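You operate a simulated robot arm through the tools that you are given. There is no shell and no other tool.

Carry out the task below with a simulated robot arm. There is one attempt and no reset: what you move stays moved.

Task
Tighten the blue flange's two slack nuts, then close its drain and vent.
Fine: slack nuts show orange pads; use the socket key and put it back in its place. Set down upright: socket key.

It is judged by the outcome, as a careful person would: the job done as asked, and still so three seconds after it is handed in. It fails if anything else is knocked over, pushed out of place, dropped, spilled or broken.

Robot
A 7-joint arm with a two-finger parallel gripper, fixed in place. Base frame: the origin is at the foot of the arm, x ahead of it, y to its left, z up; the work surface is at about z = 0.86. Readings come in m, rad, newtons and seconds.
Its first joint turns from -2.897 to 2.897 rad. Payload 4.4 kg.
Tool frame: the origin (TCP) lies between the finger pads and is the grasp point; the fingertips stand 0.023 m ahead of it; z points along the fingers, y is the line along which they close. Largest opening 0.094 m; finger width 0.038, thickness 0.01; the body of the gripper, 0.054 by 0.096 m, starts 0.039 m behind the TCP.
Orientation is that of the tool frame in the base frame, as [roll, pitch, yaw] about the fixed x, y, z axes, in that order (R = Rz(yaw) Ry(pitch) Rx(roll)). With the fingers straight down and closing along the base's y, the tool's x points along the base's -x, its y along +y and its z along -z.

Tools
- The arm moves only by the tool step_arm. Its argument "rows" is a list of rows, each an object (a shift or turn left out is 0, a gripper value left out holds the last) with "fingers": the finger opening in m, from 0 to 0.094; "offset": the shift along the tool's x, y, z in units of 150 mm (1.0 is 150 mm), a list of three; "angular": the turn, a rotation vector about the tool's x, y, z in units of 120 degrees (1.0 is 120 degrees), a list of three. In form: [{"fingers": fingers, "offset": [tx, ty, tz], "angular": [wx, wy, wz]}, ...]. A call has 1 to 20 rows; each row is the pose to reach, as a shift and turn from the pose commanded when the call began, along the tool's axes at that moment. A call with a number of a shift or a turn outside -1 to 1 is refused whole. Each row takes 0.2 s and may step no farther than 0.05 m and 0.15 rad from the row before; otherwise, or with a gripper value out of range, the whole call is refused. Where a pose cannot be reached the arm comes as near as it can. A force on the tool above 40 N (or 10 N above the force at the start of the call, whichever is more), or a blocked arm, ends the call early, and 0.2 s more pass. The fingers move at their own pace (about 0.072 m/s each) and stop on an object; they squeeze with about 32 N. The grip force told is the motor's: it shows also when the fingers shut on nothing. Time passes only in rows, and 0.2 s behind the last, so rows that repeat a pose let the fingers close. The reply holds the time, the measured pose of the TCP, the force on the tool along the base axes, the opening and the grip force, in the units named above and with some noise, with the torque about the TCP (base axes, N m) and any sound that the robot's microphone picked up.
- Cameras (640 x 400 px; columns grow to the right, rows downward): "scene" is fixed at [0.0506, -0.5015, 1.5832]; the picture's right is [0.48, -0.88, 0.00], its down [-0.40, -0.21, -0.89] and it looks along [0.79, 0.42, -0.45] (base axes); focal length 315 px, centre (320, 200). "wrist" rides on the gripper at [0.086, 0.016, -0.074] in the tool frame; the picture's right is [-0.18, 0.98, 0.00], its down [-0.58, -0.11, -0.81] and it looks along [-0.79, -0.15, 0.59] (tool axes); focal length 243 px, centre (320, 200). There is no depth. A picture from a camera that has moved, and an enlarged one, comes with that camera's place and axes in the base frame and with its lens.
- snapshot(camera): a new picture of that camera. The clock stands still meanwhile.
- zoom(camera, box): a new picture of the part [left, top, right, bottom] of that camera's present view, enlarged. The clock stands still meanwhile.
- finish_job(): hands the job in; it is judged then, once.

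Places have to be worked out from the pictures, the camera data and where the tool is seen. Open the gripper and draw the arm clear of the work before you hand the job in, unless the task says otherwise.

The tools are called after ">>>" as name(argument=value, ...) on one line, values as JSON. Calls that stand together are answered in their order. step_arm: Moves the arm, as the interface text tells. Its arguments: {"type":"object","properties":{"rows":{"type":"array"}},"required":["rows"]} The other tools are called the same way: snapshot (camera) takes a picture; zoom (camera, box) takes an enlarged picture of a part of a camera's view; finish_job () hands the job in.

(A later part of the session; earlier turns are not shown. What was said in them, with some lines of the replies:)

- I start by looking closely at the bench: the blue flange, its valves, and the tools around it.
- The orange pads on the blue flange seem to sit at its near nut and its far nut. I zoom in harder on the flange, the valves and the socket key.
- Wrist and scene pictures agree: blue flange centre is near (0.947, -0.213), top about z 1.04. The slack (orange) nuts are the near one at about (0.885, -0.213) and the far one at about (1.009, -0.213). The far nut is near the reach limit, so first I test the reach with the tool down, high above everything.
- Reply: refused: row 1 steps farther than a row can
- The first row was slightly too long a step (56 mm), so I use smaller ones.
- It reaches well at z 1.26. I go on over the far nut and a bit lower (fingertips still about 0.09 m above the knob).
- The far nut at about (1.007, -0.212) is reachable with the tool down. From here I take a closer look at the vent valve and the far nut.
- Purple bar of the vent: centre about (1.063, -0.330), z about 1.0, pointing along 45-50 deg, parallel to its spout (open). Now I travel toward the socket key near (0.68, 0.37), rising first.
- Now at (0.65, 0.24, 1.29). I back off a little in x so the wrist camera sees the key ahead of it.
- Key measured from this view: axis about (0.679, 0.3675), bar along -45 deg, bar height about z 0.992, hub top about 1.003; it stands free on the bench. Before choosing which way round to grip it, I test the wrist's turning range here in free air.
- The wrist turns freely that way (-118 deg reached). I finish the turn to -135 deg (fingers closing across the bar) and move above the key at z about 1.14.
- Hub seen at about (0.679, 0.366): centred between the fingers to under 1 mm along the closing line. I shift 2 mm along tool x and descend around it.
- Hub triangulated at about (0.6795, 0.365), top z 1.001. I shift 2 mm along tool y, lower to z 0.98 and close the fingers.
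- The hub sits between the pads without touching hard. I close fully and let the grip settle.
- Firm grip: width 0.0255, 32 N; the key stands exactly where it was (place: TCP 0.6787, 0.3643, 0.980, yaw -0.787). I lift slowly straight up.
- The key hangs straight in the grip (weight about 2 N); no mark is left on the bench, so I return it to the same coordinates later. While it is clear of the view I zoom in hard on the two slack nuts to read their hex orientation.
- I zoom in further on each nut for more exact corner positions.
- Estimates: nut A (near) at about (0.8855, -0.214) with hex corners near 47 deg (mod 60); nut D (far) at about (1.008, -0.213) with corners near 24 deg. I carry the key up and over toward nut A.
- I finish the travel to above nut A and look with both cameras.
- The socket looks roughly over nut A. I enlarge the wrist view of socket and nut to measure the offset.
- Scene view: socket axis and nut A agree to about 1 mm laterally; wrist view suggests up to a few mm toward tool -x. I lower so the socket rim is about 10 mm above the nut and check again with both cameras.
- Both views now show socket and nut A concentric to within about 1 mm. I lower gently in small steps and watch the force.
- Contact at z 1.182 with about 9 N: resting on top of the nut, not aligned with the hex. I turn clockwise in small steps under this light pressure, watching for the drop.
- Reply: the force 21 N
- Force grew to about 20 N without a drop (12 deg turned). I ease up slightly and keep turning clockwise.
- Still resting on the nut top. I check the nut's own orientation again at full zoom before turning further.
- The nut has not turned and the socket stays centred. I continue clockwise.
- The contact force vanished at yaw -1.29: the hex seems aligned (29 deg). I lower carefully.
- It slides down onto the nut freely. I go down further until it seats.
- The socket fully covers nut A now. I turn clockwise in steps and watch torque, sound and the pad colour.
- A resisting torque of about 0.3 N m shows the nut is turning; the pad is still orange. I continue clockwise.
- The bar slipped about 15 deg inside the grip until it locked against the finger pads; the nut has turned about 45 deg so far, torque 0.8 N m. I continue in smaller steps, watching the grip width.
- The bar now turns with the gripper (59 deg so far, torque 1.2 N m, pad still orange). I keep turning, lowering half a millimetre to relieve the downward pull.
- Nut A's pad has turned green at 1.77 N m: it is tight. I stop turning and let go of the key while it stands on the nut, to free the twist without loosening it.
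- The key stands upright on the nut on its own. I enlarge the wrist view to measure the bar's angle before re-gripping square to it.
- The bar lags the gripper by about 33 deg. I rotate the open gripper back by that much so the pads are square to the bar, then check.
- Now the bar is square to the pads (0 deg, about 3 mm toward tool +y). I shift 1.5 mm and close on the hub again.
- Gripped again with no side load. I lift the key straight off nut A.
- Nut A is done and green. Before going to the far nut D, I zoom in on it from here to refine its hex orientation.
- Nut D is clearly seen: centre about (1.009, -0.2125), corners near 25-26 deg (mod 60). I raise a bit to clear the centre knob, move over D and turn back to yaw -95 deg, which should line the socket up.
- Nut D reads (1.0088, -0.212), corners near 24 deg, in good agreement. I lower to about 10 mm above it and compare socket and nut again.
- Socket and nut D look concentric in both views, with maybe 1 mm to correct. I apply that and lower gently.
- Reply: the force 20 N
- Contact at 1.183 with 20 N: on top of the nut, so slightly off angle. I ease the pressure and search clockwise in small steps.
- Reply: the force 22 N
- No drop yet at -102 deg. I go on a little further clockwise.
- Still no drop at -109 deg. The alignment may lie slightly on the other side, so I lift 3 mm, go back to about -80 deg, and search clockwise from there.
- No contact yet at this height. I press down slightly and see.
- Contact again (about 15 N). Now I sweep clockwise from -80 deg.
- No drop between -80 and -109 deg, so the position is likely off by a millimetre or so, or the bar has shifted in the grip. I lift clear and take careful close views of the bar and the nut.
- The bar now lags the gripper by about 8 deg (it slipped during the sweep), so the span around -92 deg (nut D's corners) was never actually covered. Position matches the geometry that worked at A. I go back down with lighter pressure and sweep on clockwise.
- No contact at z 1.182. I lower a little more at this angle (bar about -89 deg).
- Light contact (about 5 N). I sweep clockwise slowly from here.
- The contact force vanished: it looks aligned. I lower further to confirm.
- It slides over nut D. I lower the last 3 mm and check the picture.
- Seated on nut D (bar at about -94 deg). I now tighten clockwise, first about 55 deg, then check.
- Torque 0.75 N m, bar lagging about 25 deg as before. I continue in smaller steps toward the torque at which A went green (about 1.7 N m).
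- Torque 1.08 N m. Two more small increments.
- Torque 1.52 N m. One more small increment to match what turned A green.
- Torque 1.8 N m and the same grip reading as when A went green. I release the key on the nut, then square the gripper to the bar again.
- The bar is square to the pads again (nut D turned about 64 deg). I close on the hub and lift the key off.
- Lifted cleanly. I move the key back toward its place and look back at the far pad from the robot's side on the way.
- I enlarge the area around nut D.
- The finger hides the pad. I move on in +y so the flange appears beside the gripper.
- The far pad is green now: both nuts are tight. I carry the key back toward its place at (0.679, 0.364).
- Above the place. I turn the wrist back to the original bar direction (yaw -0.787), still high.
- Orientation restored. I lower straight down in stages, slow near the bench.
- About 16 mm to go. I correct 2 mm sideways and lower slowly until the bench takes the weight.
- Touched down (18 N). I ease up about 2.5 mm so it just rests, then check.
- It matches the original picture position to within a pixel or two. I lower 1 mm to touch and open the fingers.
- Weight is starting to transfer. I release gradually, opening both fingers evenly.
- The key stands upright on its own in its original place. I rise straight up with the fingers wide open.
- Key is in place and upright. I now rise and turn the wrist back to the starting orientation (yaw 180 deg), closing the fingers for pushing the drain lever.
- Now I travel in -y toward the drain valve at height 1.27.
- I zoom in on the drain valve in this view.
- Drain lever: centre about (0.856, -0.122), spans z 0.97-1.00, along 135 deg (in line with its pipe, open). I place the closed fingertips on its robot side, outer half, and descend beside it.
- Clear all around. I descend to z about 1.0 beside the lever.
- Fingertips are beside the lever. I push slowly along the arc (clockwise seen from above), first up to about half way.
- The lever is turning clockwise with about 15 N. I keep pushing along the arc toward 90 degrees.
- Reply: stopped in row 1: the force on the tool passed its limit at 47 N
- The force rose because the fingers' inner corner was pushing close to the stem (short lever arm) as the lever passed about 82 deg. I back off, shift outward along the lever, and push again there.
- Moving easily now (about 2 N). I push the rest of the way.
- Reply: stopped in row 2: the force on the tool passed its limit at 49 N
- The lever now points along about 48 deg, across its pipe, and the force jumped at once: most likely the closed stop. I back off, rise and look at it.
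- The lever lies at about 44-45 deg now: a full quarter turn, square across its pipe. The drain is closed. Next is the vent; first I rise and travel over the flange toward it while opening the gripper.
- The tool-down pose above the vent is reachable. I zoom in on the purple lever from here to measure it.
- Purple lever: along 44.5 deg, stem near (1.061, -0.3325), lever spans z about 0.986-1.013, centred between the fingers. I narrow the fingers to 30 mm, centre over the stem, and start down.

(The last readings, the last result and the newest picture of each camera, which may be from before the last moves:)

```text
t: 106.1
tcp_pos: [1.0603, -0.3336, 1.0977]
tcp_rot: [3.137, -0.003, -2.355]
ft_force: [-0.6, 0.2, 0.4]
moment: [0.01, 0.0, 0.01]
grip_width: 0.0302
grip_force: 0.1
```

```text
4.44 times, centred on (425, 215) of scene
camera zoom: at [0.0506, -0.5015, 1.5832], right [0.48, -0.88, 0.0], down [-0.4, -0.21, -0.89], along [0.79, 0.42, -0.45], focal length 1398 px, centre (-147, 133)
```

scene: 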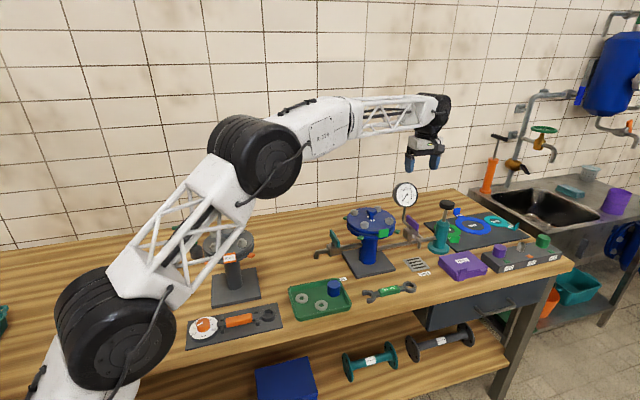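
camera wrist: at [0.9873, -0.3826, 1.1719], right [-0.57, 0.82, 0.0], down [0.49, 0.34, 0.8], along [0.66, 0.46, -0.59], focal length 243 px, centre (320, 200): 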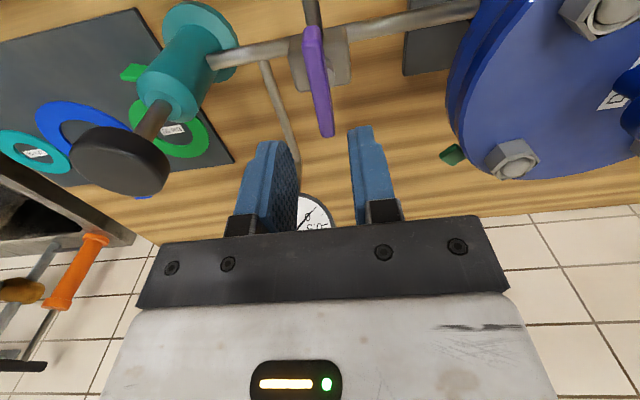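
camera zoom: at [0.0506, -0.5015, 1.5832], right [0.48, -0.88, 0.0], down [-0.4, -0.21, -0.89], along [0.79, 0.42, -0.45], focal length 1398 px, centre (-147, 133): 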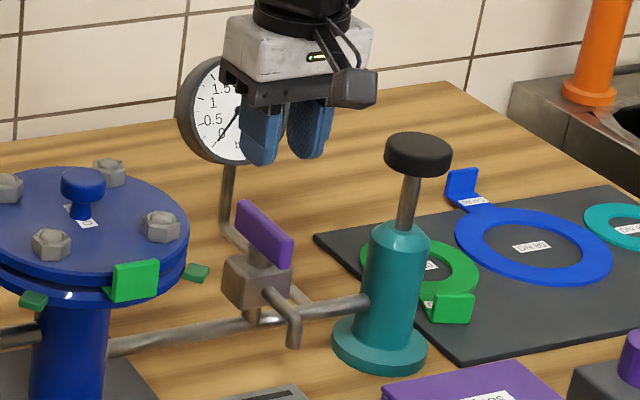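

The lever is centred between the fingers (within about 1.5 mm of the stem). I lower the open fingers around it to z about 1.01.

>>> step_arm(rows=[{"offset": [0, 0.002, 0.15], "fingers": 0.03}, {"offset": [0, 0.002, 0.3]}, {"offset": [0, 0.002, 0.42]}, {"offset": [0, 0.002, 0.52]}, {"offset": [0, 0.002, 0.58]}, {"offset": [0, 0.002, 0.58]}])

>>> snapshot(camera="wrist")

>>> zoom(camera="scene", box=[385, 170, 465, 260])

```text
t: 107.5
tcp_pos: [1.06, -0.3337, 1.0104]
tcp_rot: [3.138, -0.001, -2.355]
ft_force: [0.3, 0.4, -0.8]
moment: [-0.02, -0.01, 0.02]
grip_width: 0.0301
grip_force: 0.1
```

```text
taken
camera wrist: at [0.9868, -0.3828, 1.0852], right [-0.57, 0.82, 0.0], down [0.49, 0.34, 0.8], along [0.66, 0.46, -0.6], focal length 243 px, centre (320, 200)
```

wrist: 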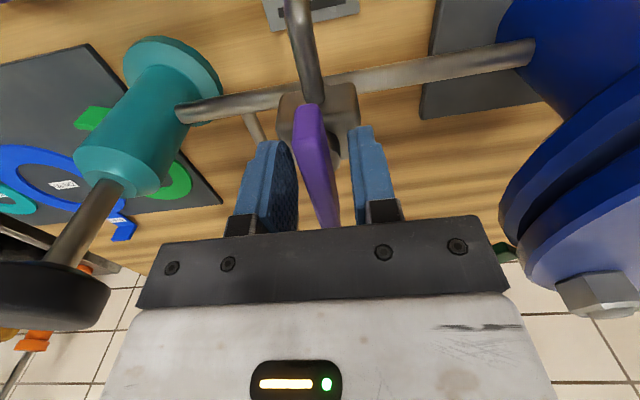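

```text
4.44 times, centred on (425, 215) of scene
camera zoom: at [0.0506, -0.5015, 1.5832], right [0.48, -0.88, 0.0], down [-0.4, -0.21, -0.89], along [0.79, 0.42, -0.45], focal length 1398 px, centre (-147, 133)
```

zoom: 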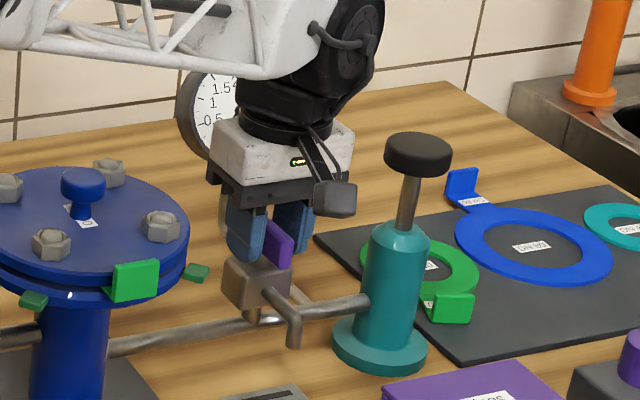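

The lever is between the fingers, nothing touched. I raise 5 mm for clearance, narrow the fingers to 17 mm around the lever, and start turning it clockwise.

>>> step_arm(rows=[{"offset": [0, 0, -0.035], "fingers": 0.024}, {"offset": [0, 0, -0.035], "fingers": 0.017}, {"offset": [0, 0, -0.035], "fingers": 0.017}, {"offset": [0, 0, -0.035], "fingers": 0.017}])

>>> step_arm(rows=[{"angular": [0, 0, 0.05], "fingers": 0.017}, {"angular": [0, 0, 0.1]}, {"angular": [0, 0, 0.15]}, {"angular": [0, 0, 0.2]}, {"angular": [0, 0, 0.25]}])

>>> snapshot(camera="wrist")

>>> zoom(camera="scene", box=[385, 170, 465, 260])

```text
t: 108.5
tcp_pos: [1.0594, -0.3326, 1.0144]
tcp_rot: [3.138, -0.001, -2.355]
ft_force: [1.0, -0.1, -0.9]
moment: [0.0, 0.0, 0.0]
grip_width: 0.0171
grip_force: 0.1
```

```text
t: 109.7
tcp_pos: [1.0602, -0.3319, 1.0155]
tcp_rot: [3.14, -0.005, -2.878]
ft_force: [-4.0, 6.7, -0.2]
moment: [-0.04, 0.1, 0.18]
grip_width: 0.0207
grip_force: 3.7
```

```text
taken
camera wrist: at [0.9712, -0.339, 1.0908], right [-0.08, 1.0, 0.0], down [0.59, 0.05, 0.8], along [0.8, 0.06, -0.6], focal length 243 px, centre (320, 200)
```

wrist: 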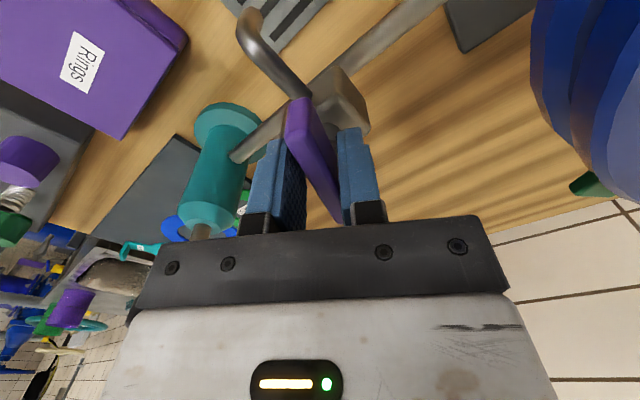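

```text
4.44 times, centred on (425, 215) of scene
camera zoom: at [0.0506, -0.5015, 1.5832], right [0.48, -0.88, 0.0], down [-0.4, -0.21, -0.89], along [0.79, 0.42, -0.45], focal length 1398 px, centre (-147, 133)
```

zoom: 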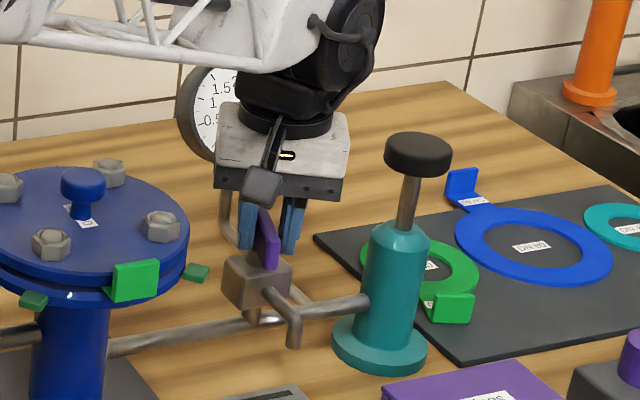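

The lever has started to follow but pries the loose fingers apart. I squeeze with full force to square it in the pads and continue.

>>> step_arm(rows=[{"fingers": 0.01}, {"fingers": 0.0}, {"fingers": 0.0}, {"fingers": 0.0}])

>>> zoom(camera="wrist", box=[220, 60, 420, 240])

```text
t: 110.5
tcp_pos: [1.0595, -0.3295, 1.0155]
tcp_rot: [3.139, -0.008, -2.876]
ft_force: [-7.9, 8.7, 1.8]
moment: [-0.41, -0.76, 0.1]
grip_width: 0.0118
grip_force: 44.6
stopped in row 3: the force on the tool passed its limit at 42 N (the readings are from after the stop); the commanded pose is now the measured one
```

```text
2.22 times, centred on (320, 150) of wrist
camera zoom: at [0.9712, -0.3376, 1.0909], right [-0.08, 1.0, 0.0], down [0.59, 0.05, 0.8], along [0.8, 0.07, -0.6], focal length 539 px, centre (320, 311)
```

zoom: 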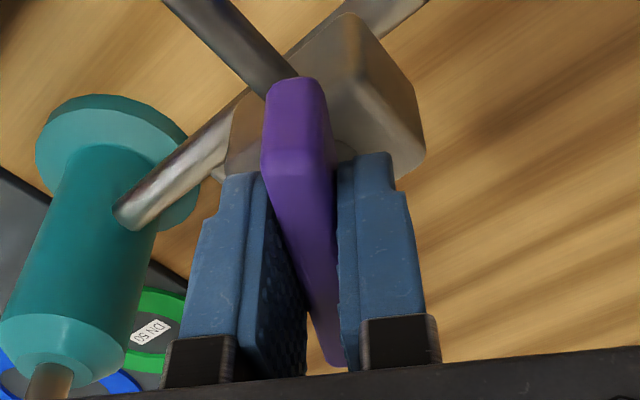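

The lever is now square in the pads (turned about 30 deg), but my TCP is about 5 mm off the stem axis, which loads it sideways. I loosen, shift onto the stem (about 1.065, -0.328), re-grip, and continue.

>>> step_arm(rows=[{"fingers": 0.017}, {"offset": [-0.02, 0, 0], "fingers": 0.017}, {"offset": [-0.036, 0, 0], "fingers": 0.017}, {"offset": [-0.036, 0, 0], "fingers": 0.012}, {"offset": [-0.036, 0, 0], "fingers": 0.0}, {"offset": [-0.036, 0, 0], "fingers": 0.0}])

```text
t: 111.9
tcp_pos: [1.0654, -0.3289, 1.0156]
tcp_rot: [3.139, -0.006, -2.877]
ft_force: [-7.0, 11.8, 0.7]
moment: [-0.8, 0.77, 0.01]
grip_width: 0.0118
grip_force: 45.7
```

Side load of about 13 N toward +y: the lever line is about 3 mm further in +y. I shift there and read again.

>>> step_arm(rows=[{"offset": [0, 0.01, 0], "fingers": 0.0}, {"offset": [0, 0.02, 0]}, {"offset": [0, 0.02, 0]}])

```text
t: 112.5
tcp_pos: [1.0645, -0.3282, 1.0142]
tcp_rot: [3.141, -0.004, -2.879]
ft_force: [10.5, -9.1, -4.8]
moment: [-0.34, -0.12, -0.02]
grip_width: 0.0122
grip_force: 45.2
stopped in row 3: the force on the tool passed its limit at 44 N (the readings are from after the stop); the commanded pose is now the measured one
```

Squeezing makes the contact too stiff for safe turning, so I change to pushing with closed fingers as at the drain. I open, rise clear of the lever and check its state.

>>> step_arm(rows=[{"fingers": 0.02}, {"fingers": 0.03}, {"fingers": 0.03}, {"offset": [0, 0, -0.15], "fingers": 0.03}, {"offset": [0, 0, -0.35]}, {"offset": [0, 0, -0.6]}, {"offset": [0, 0, -0.6]}])

>>> snapshot(camera="wrist")

>>> zoom(camera="scene", box=[385, 180, 465, 260])

```text
t: 114.1
tcp_pos: [1.0641, -0.3283, 1.1053]
tcp_rot: [3.139, -0.005, -2.878]
ft_force: [-0.4, -0.6, -0.6]
moment: [-0.03, -0.01, 0.02]
grip_width: 0.0298
grip_force: 0.1
```

```text
taken
camera wrist: at [0.9763, -0.3353, 1.1807], right [-0.08, 1.0, 0.0], down [0.59, 0.05, 0.8], along [0.8, 0.06, -0.6], focal length 243 px, centre (320, 200)
```

wrist: 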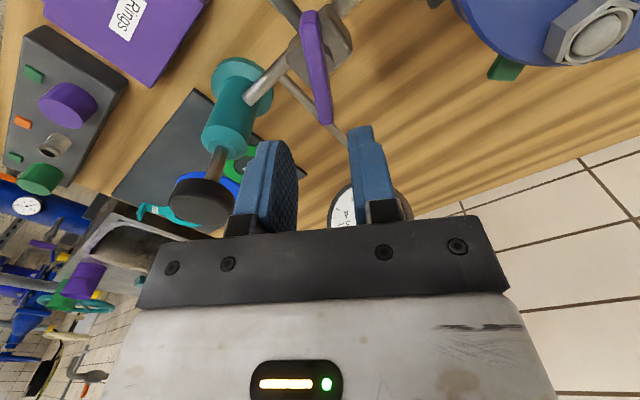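

```text
5.00 times, centred on (425, 220) of scene
camera zoom: at [0.0506, -0.5015, 1.5832], right [0.48, -0.88, 0.0], down [-0.4, -0.21, -0.89], along [0.79, 0.42, -0.45], focal length 1573 px, centre (-205, 100)
```

zoom: 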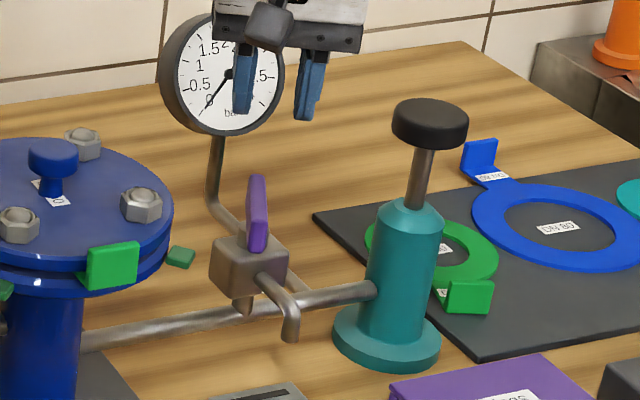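

The lever stands at about 15 deg, a third of the way. I turn the wrist to yaw -90 deg with closed fingers (camera on the free -y side) and move to the -y side of the lever's near end.

>>> step_arm(rows=[{"offset": [0.1, -0.08, 0], "angular": [0, 0, -0.07], "fingers": 0.0}, {"offset": [0.2, -0.16, 0], "angular": [0, 0, -0.14]}, {"offset": [0.3, -0.24, 0], "angular": [0, 0, -0.21]}, {"offset": [0.325, -0.257, 0], "angular": [0, 0, -0.28]}, {"offset": [0.325, -0.257, 0], "angular": [0, 0, -0.35]}, {"offset": [0.325, -0.257, 0], "angular": [0, 0, -0.42]}, {"offset": [0.325, -0.257, 0], "angular": [0, 0, -0.49]}, {"offset": [0.325, -0.257, 0], "angular": [0, 0, -0.56]}, {"offset": [0.325, -0.257, 0], "angular": [0, 0, -0.624]}, {"offset": [0.325, -0.257, 0], "angular": [0, 0, -0.624]}])

>>> snapshot(camera="wrist")

>>> zoom(camera="scene", box=[385, 180, 465, 260])

```text
t: 116.3
tcp_pos: [1.0281, -0.3772, 1.1053]
tcp_rot: [3.138, 0.002, -1.569]
ft_force: [-0.4, -0.2, 0.0]
moment: [0.02, 0.01, -0.02]
grip_width: 0.0
grip_force: 32.2
```

```text
taken
camera wrist: at [1.0109, -0.4652, 1.1804], right [-0.98, 0.18, 0.0], down [0.11, 0.58, 0.81], along [0.14, 0.79, -0.59], focal length 243 px, centre (320, 200)
```

wrist: 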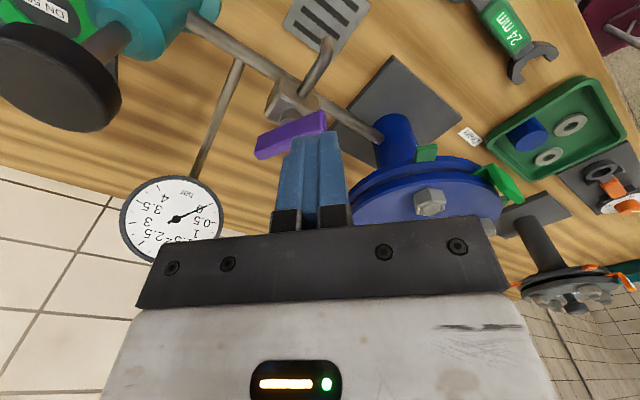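

```text
5.00 times, centred on (425, 220) of scene
camera zoom: at [0.0506, -0.5015, 1.5832], right [0.48, -0.88, 0.0], down [-0.4, -0.21, -0.89], along [0.79, 0.42, -0.45], focal length 1573 px, centre (-205, 100)
```

zoom: 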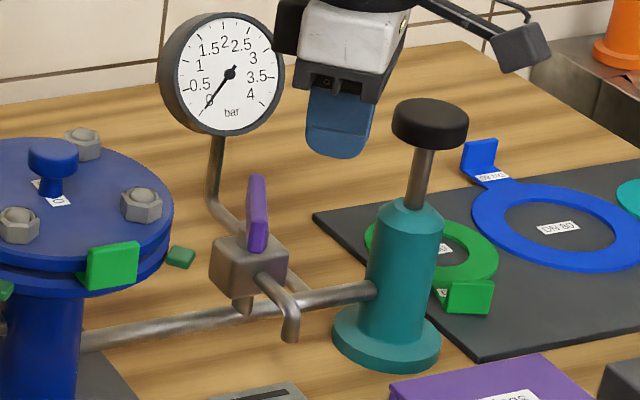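

Near end of the lever is about (1.033, -0.340); my fingertips are 12 mm to its -y side. I descend to z about 1.016.

>>> step_arm(rows=[{"offset": [0, 0, 0.2], "fingers": 0.0}, {"offset": [0, 0, 0.4]}, {"offset": [0, 0, 0.53]}, {"offset": [0, 0, 0.595]}, {"offset": [0, 0, 0.595]}])

>>> snapshot(camera="wrist")

>>> zoom(camera="scene", box=[385, 180, 465, 260])

```text
t: 117.5
tcp_pos: [1.0283, -0.3791, 1.0152]
tcp_rot: [3.137, 0.001, -1.571]
ft_force: [0.4, 0.1, 0.4]
moment: [0.0, 0.0, 0.01]
grip_width: 0.0003
grip_force: 31.7
```

```text
taken
camera wrist: at [1.011, -0.4656, 1.091], right [-0.98, 0.18, 0.0], down [0.11, 0.58, 0.81], along [0.15, 0.79, -0.59], focal length 243 px, centre (320, 200)
```

wrist: 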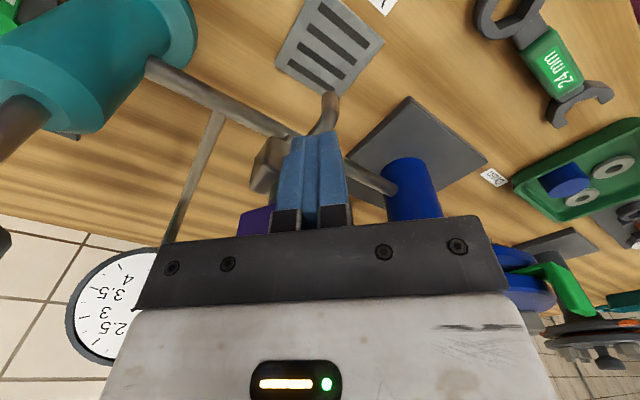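

```text
5.00 times, centred on (425, 220) of scene
camera zoom: at [0.0506, -0.5015, 1.5832], right [0.48, -0.88, 0.0], down [-0.4, -0.21, -0.89], along [0.79, 0.42, -0.45], focal length 1573 px, centre (-205, 100)
```

zoom: 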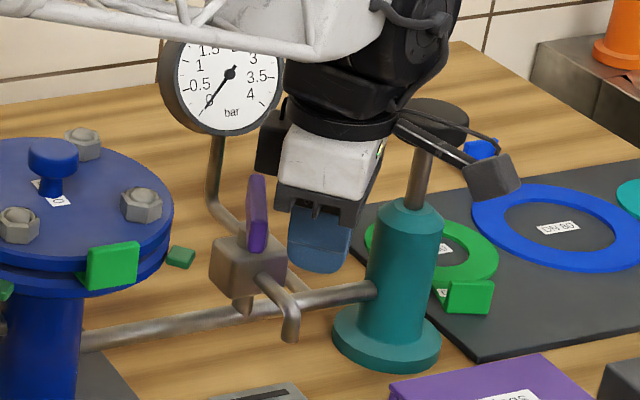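

In position. I push in +y slowly and watch the force.

>>> step_arm(rows=[{"offset": [-0.04, 0, 0], "fingers": 0.0}, {"offset": [-0.08, 0, 0]}, {"offset": [-0.11, 0, 0]}, {"offset": [-0.14, 0, 0]}, {"offset": [-0.17, 0, 0]}, {"offset": [-0.2, 0, 0]}])

>>> zoom(camera="scene", box=[385, 180, 465, 260])

```text
t: 118.9
tcp_pos: [1.0272, -0.3475, 1.0155]
tcp_rot: [3.136, 0.0, -1.569]
ft_force: [-3.3, -4.0, -0.1]
moment: [-0.02, 0.0, 0.04]
grip_width: 0.0
grip_force: 32.0
```

```text
5.00 times, centred on (425, 220) of scene
camera zoom: at [0.0506, -0.5015, 1.5832], right [0.48, -0.88, 0.0], down [-0.4, -0.21, -0.89], along [0.79, 0.42, -0.45], focal length 1573 px, centre (-205, 100)
```

zoom: 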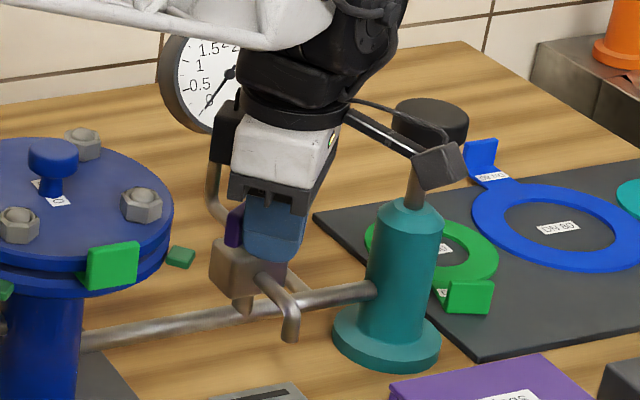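

The lever follows with only about 5 N. I continue to the quarter-turn position.

>>> step_arm(rows=[{"offset": [-0.03, 0, 0], "fingers": 0.0}, {"offset": [-0.06, 0, 0]}, {"offset": [-0.09, 0, 0]}, {"offset": [-0.11, 0, 0]}, {"offset": [-0.11, 0, 0]}])

>>> zoom(camera="scene", box=[385, 180, 465, 260])

>>> snapshot(camera="wrist")

```text
t: 120.1
tcp_pos: [1.0267, -0.3326, 1.0154]
tcp_rot: [3.138, -0.002, -1.572]
ft_force: [-3.5, -8.6, 0.0]
moment: [0.01, 0.01, -0.03]
grip_width: 0.0
grip_force: 32.0
```

```text
5.00 times, centred on (425, 220) of scene
camera zoom: at [0.0506, -0.5015, 1.5832], right [0.48, -0.88, 0.0], down [-0.4, -0.21, -0.89], along [0.79, 0.42, -0.45], focal length 1573 px, centre (-205, 100)
```

zoom: 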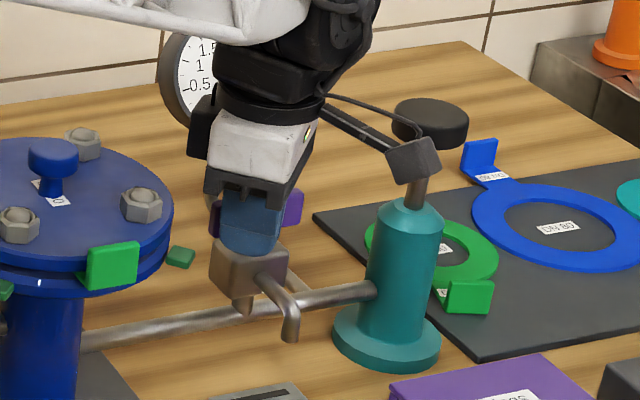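

```text
taken
camera wrist: at [1.0102, -0.4192, 1.0912], right [-0.98, 0.18, 0.0], down [0.11, 0.58, 0.81], along [0.15, 0.79, -0.59], focal length 243 px, centre (320, 200)
```

wrist: 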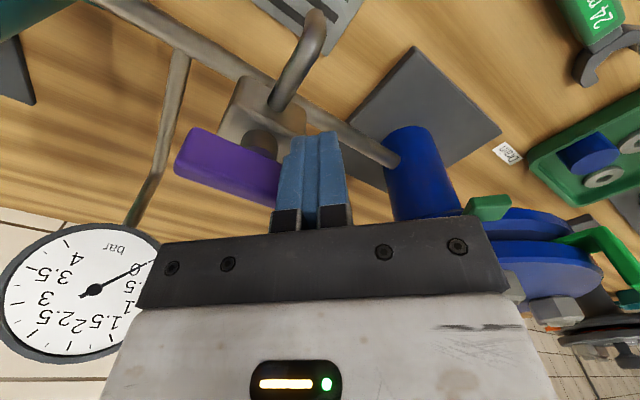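

Nearly there (9 N). I push on in 2 mm steps until the stop is felt.

>>> step_arm(rows=[{"offset": [-0.015, 0, 0], "fingers": 0.0}, {"offset": [-0.03, 0, 0]}, {"offset": [-0.045, 0, 0]}, {"offset": [-0.045, 0, 0]}])

>>> zoom(camera="wrist", box=[160, 60, 360, 240])

```text
t: 120.7
tcp_pos: [1.0259, -0.3322, 1.0161]
tcp_rot: [3.137, -0.001, -1.572]
ft_force: [-4.9, -8.1, -0.1]
moment: [0.02, -0.02, -0.01]
grip_width: 0.0001
grip_force: 32.2
stopped in row 2: the force on the tool passed its limit at 44 N (the readings are from after the stop); the commanded pose is now the measured one
```

```text
2.22 times, centred on (260, 150) of wrist
camera zoom: at [1.0091, -0.4182, 1.0914], right [-0.98, 0.19, 0.01], down [0.11, 0.58, 0.8], along [0.15, 0.79, -0.59], focal length 539 px, centre (453, 311)
```

zoom: 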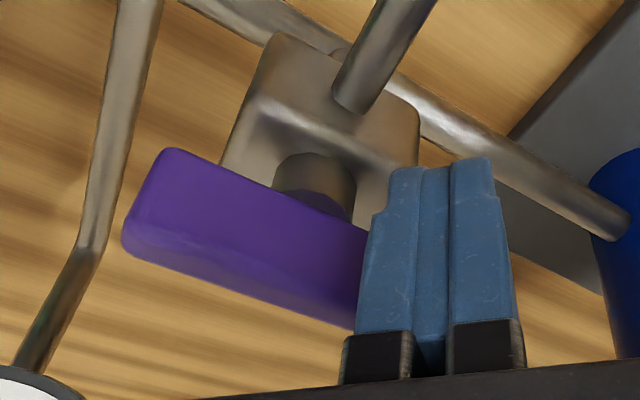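

Hard stop felt. I back off in -y, rise, and inspect the lever.

>>> step_arm(rows=[{"offset": [0.1, 0, 0], "fingers": 0.0}, {"offset": [0.25, 0, 0]}, {"offset": [0.25, 0, -0.3]}, {"offset": [0.25, 0, -0.6]}, {"offset": [0.25, 0, -0.9]}, {"offset": [0.25, 0, -0.95]}])

>>> zoom(camera="scene", box=[385, 195, 465, 255])

>>> zoom(camera="wrist", box=[200, 40, 400, 180])

```text
t: 122.1
tcp_pos: [1.0264, -0.369, 1.1577]
tcp_rot: [3.135, -0.004, -1.573]
ft_force: [0.1, 0.1, 0.4]
moment: [-0.01, 0.0, 0.0]
grip_width: 0.0
grip_force: 31.5
```

```text
6.67 times, centred on (425, 225) of scene
camera zoom: at [0.0506, -0.5015, 1.5832], right [0.48, -0.88, 0.0], down [-0.4, -0.21, -0.89], along [0.79, 0.42, -0.45], focal length 2098 px, centre (-380, 33)
```

zoom: 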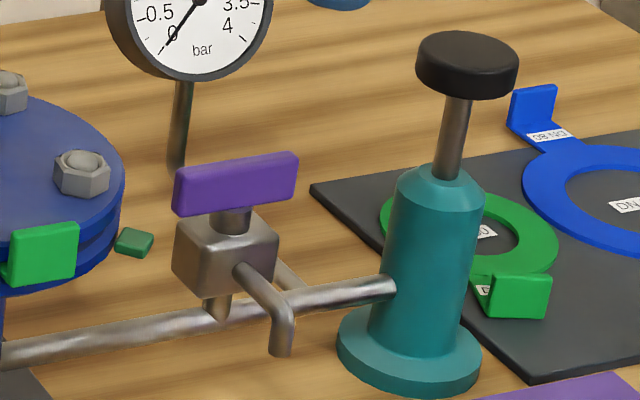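

```text
2.86 times, centred on (300, 110) of wrist
camera zoom: at [1.0108, -0.4548, 1.2337], right [-0.98, 0.19, 0.0], down [0.11, 0.58, 0.81], along [0.15, 0.79, -0.59], focal length 693 px, centre (377, 457)
```

zoom: 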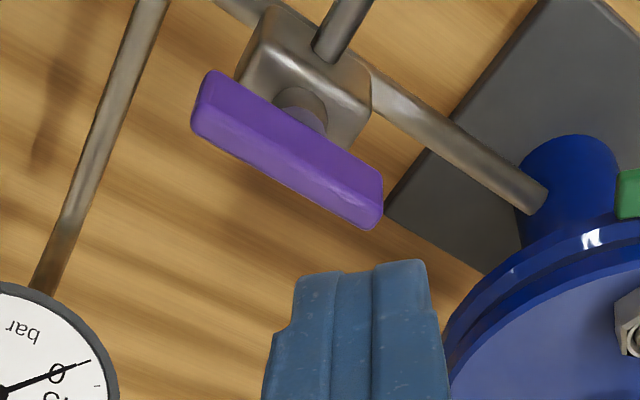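

The purple lever now lies at -44 deg: a full quarter turn, square across its spout. Vent closed. I rise, open the gripper and draw the arm back clear of the work.

>>> step_arm(rows=[{"offset": [0, 0, -0.3], "fingers": 0.04}, {"offset": [0, 0, -0.6], "fingers": 0.08}, {"offset": [-0.1, 0.1, -0.9], "fingers": 0.094}, {"offset": [-0.3, 0.3, -1.0]}, {"offset": [-0.5, 0.5, -1.0]}, {"offset": [-0.7, 0.7, -1.0]}, {"offset": [-0.9, 0.9, -1.0]}, {"offset": [-1.0, 1.0, -1.0]}])

>>> step_arm(rows=[{"offset": [-0.2, 0.22, 0]}, {"offset": [-0.4, 0.44, 0]}, {"offset": [-0.6, 0.66, 0]}, {"offset": [-0.8, 0.88, 0]}, {"offset": [-1.0, 1.0, 0]}])

>>> snapshot(camera="scene")

>>> zoom(camera="scene", box=[300, 180, 460, 290])

```text
t: 123.9
tcp_pos: [0.8776, -0.2181, 1.3092]
tcp_rot: [3.136, -0.002, -1.573]
ft_force: [0.2, 0.2, -0.7]
moment: [0.0, -0.02, 0.03]
grip_width: 0.0939
grip_force: 0.1
```

```text
t: 125.1
tcp_pos: [0.7278, -0.0667, 1.3089]
tcp_rot: [3.138, -0.001, -1.575]
ft_force: [0.1, 0.1, -0.3]
moment: [0.0, 0.05, 0.02]
grip_width: 0.094
grip_force: 0.1
```

```text
taken
```

scene: 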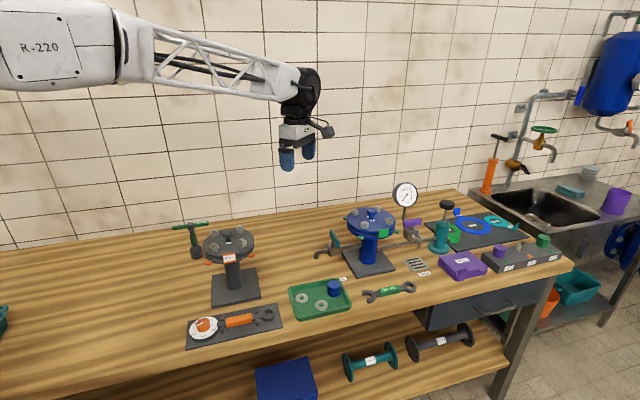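

```text
3.64 times, centred on (380, 235) of scene
camera zoom: at [0.0506, -0.5015, 1.5832], right [0.48, -0.88, 0.0], down [-0.4, -0.21, -0.89], along [0.79, 0.42, -0.45], focal length 1144 px, centre (102, 73)
```

zoom: 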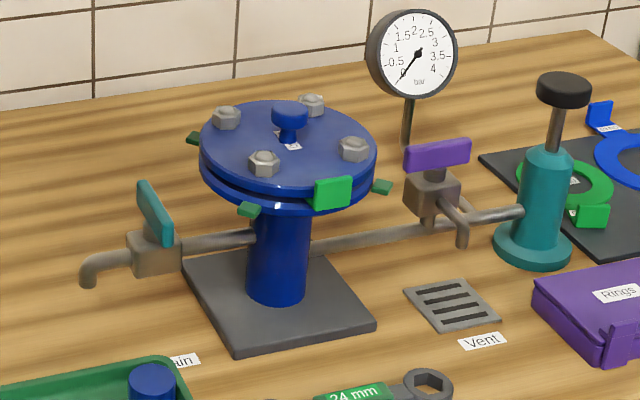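

All as intended in the scene view. As a last check I turn the wrist back to the start orientation to look once more at the far pad and the key.

>>> step_arm(rows=[{"angular": [0, 0, 0.07]}, {"angular": [0, 0, 0.14]}, {"angular": [0, 0, 0.21]}, {"angular": [0, 0, 0.28]}, {"angular": [0, 0, 0.35]}, {"angular": [0, 0, 0.42]}, {"angular": [0, 0, 0.49]}, {"angular": [0, 0, 0.56]}, {"angular": [0, 0, 0.63]}, {"angular": [0, 0, 0.7]}, {"angular": [0, 0, 0.748]}, {"angular": [0, 0, 0.748]}])

>>> snapshot(camera="wrist")

>>> zoom(camera="scene", box=[160, 200, 280, 290])

```text
t: 127.7
tcp_pos: [0.7289, -0.0679, 1.311]
tcp_rot: [-3.139, -0.004, -3.142]
ft_force: [0.4, -0.3, 0.0]
moment: [-0.01, 0.01, 0.01]
grip_width: 0.0941
grip_force: 0.0
```

```text
taken
camera wrist: at [0.6416, -0.0516, 1.3854], right [0.18, 0.98, 0.0], down [0.59, -0.11, 0.8], along [0.79, -0.15, -0.6], focal length 243 px, centre (320, 200)
```

wrist: 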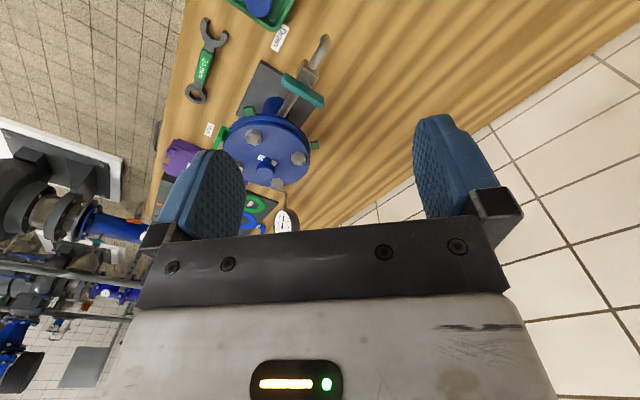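

```text
4.44 times, centred on (220, 245) of scene
camera zoom: at [0.0506, -0.5015, 1.5832], right [0.48, -0.88, 0.0], down [-0.4, -0.21, -0.89], along [0.79, 0.42, -0.45], focal length 1398 px, centre (764, 0)
```

zoom: 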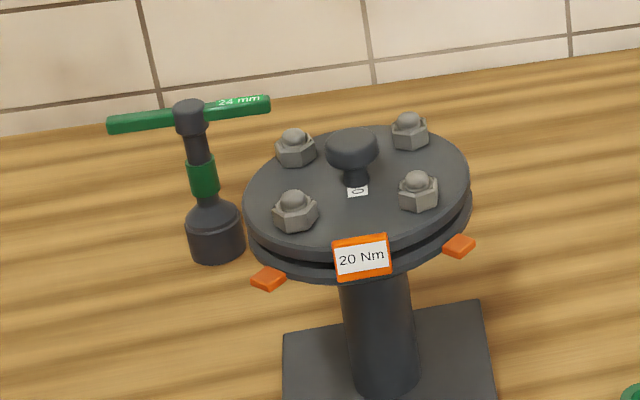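

>>> zoom(camera="wrist", box=[210, 60, 340, 200])

>>> zoom(camera="wrist", box=[262, 170, 297, 200])

```text
2.86 times, centred on (275, 130) of wrist
camera zoom: at [0.6416, -0.0516, 1.3854], right [0.18, 0.98, 0.0], down [0.59, -0.11, 0.8], along [0.79, -0.15, -0.6], focal length 693 px, centre (449, 400)
```

zoom: 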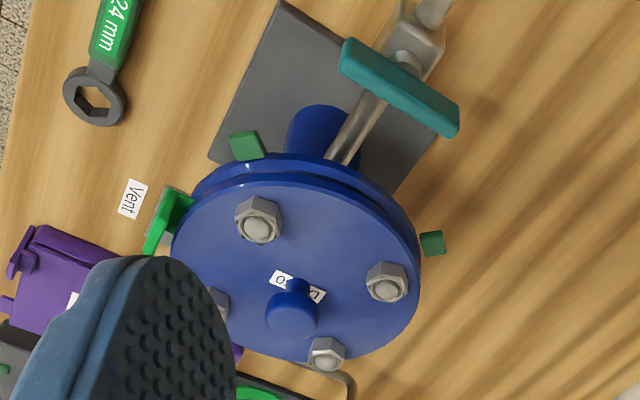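

```text
13.33 times, centred on (280, 185) of wrist
camera zoom: at [0.6416, -0.0516, 1.3854], right [0.18, 0.98, 0.0], down [0.59, -0.11, 0.8], along [0.79, -0.15, -0.6], focal length 3235 px, centre (860, 400)
```

zoom: 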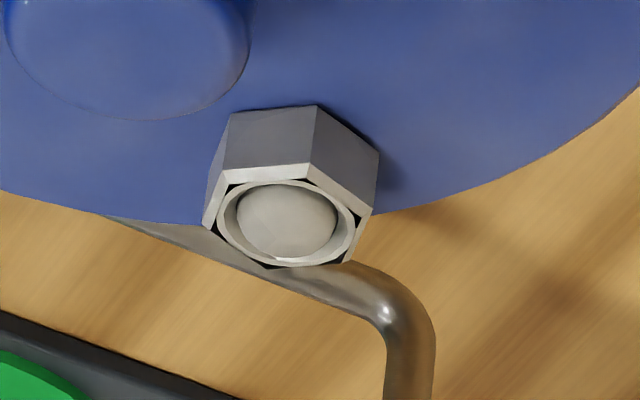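

Everything I can see is as asked. The pads in view are green, and the far nut's pad showed green after I tightened it. The socket key stands upright in its place, drain and vent levers are square across their outlets, and nothing else has moved. The gripper is open and clear of the work, so I hand the job in.

>>> finish_job()

```text
The job is handed in.
```

I tightened both slack nuts on the blue flange, then closed its drain and vent, and handed the job in.

- **Nuts:** The near and far nuts were the slack ones. Each took about a 60° clockwise turn with the socket key, up to about 1.8 N·m. Both of their pads turned green.
- **Socket key:** It is back where it started, standing upright with its handle pointing the original way.
- **Drain:** I turned the teal lever a quarter turn clockwise to its stop. It now sits square across its pipe.
- **Vent:** I turned the purple lever a quarter turn clockwise to its stop. It now sits square across its spout. I took in line with the spout to be the open position, as with the drain.

While turning the levers, the arm stopped itself five times because it went over its 40 N force limit (peaks of 42–49 N). I saw no damage, and nothing else looked out of place in the final pictures.

At hand-in the gripper was open and the arm was clear of the work. The far nut's pad was hidden in the last check; I last saw it green just after tightening it.
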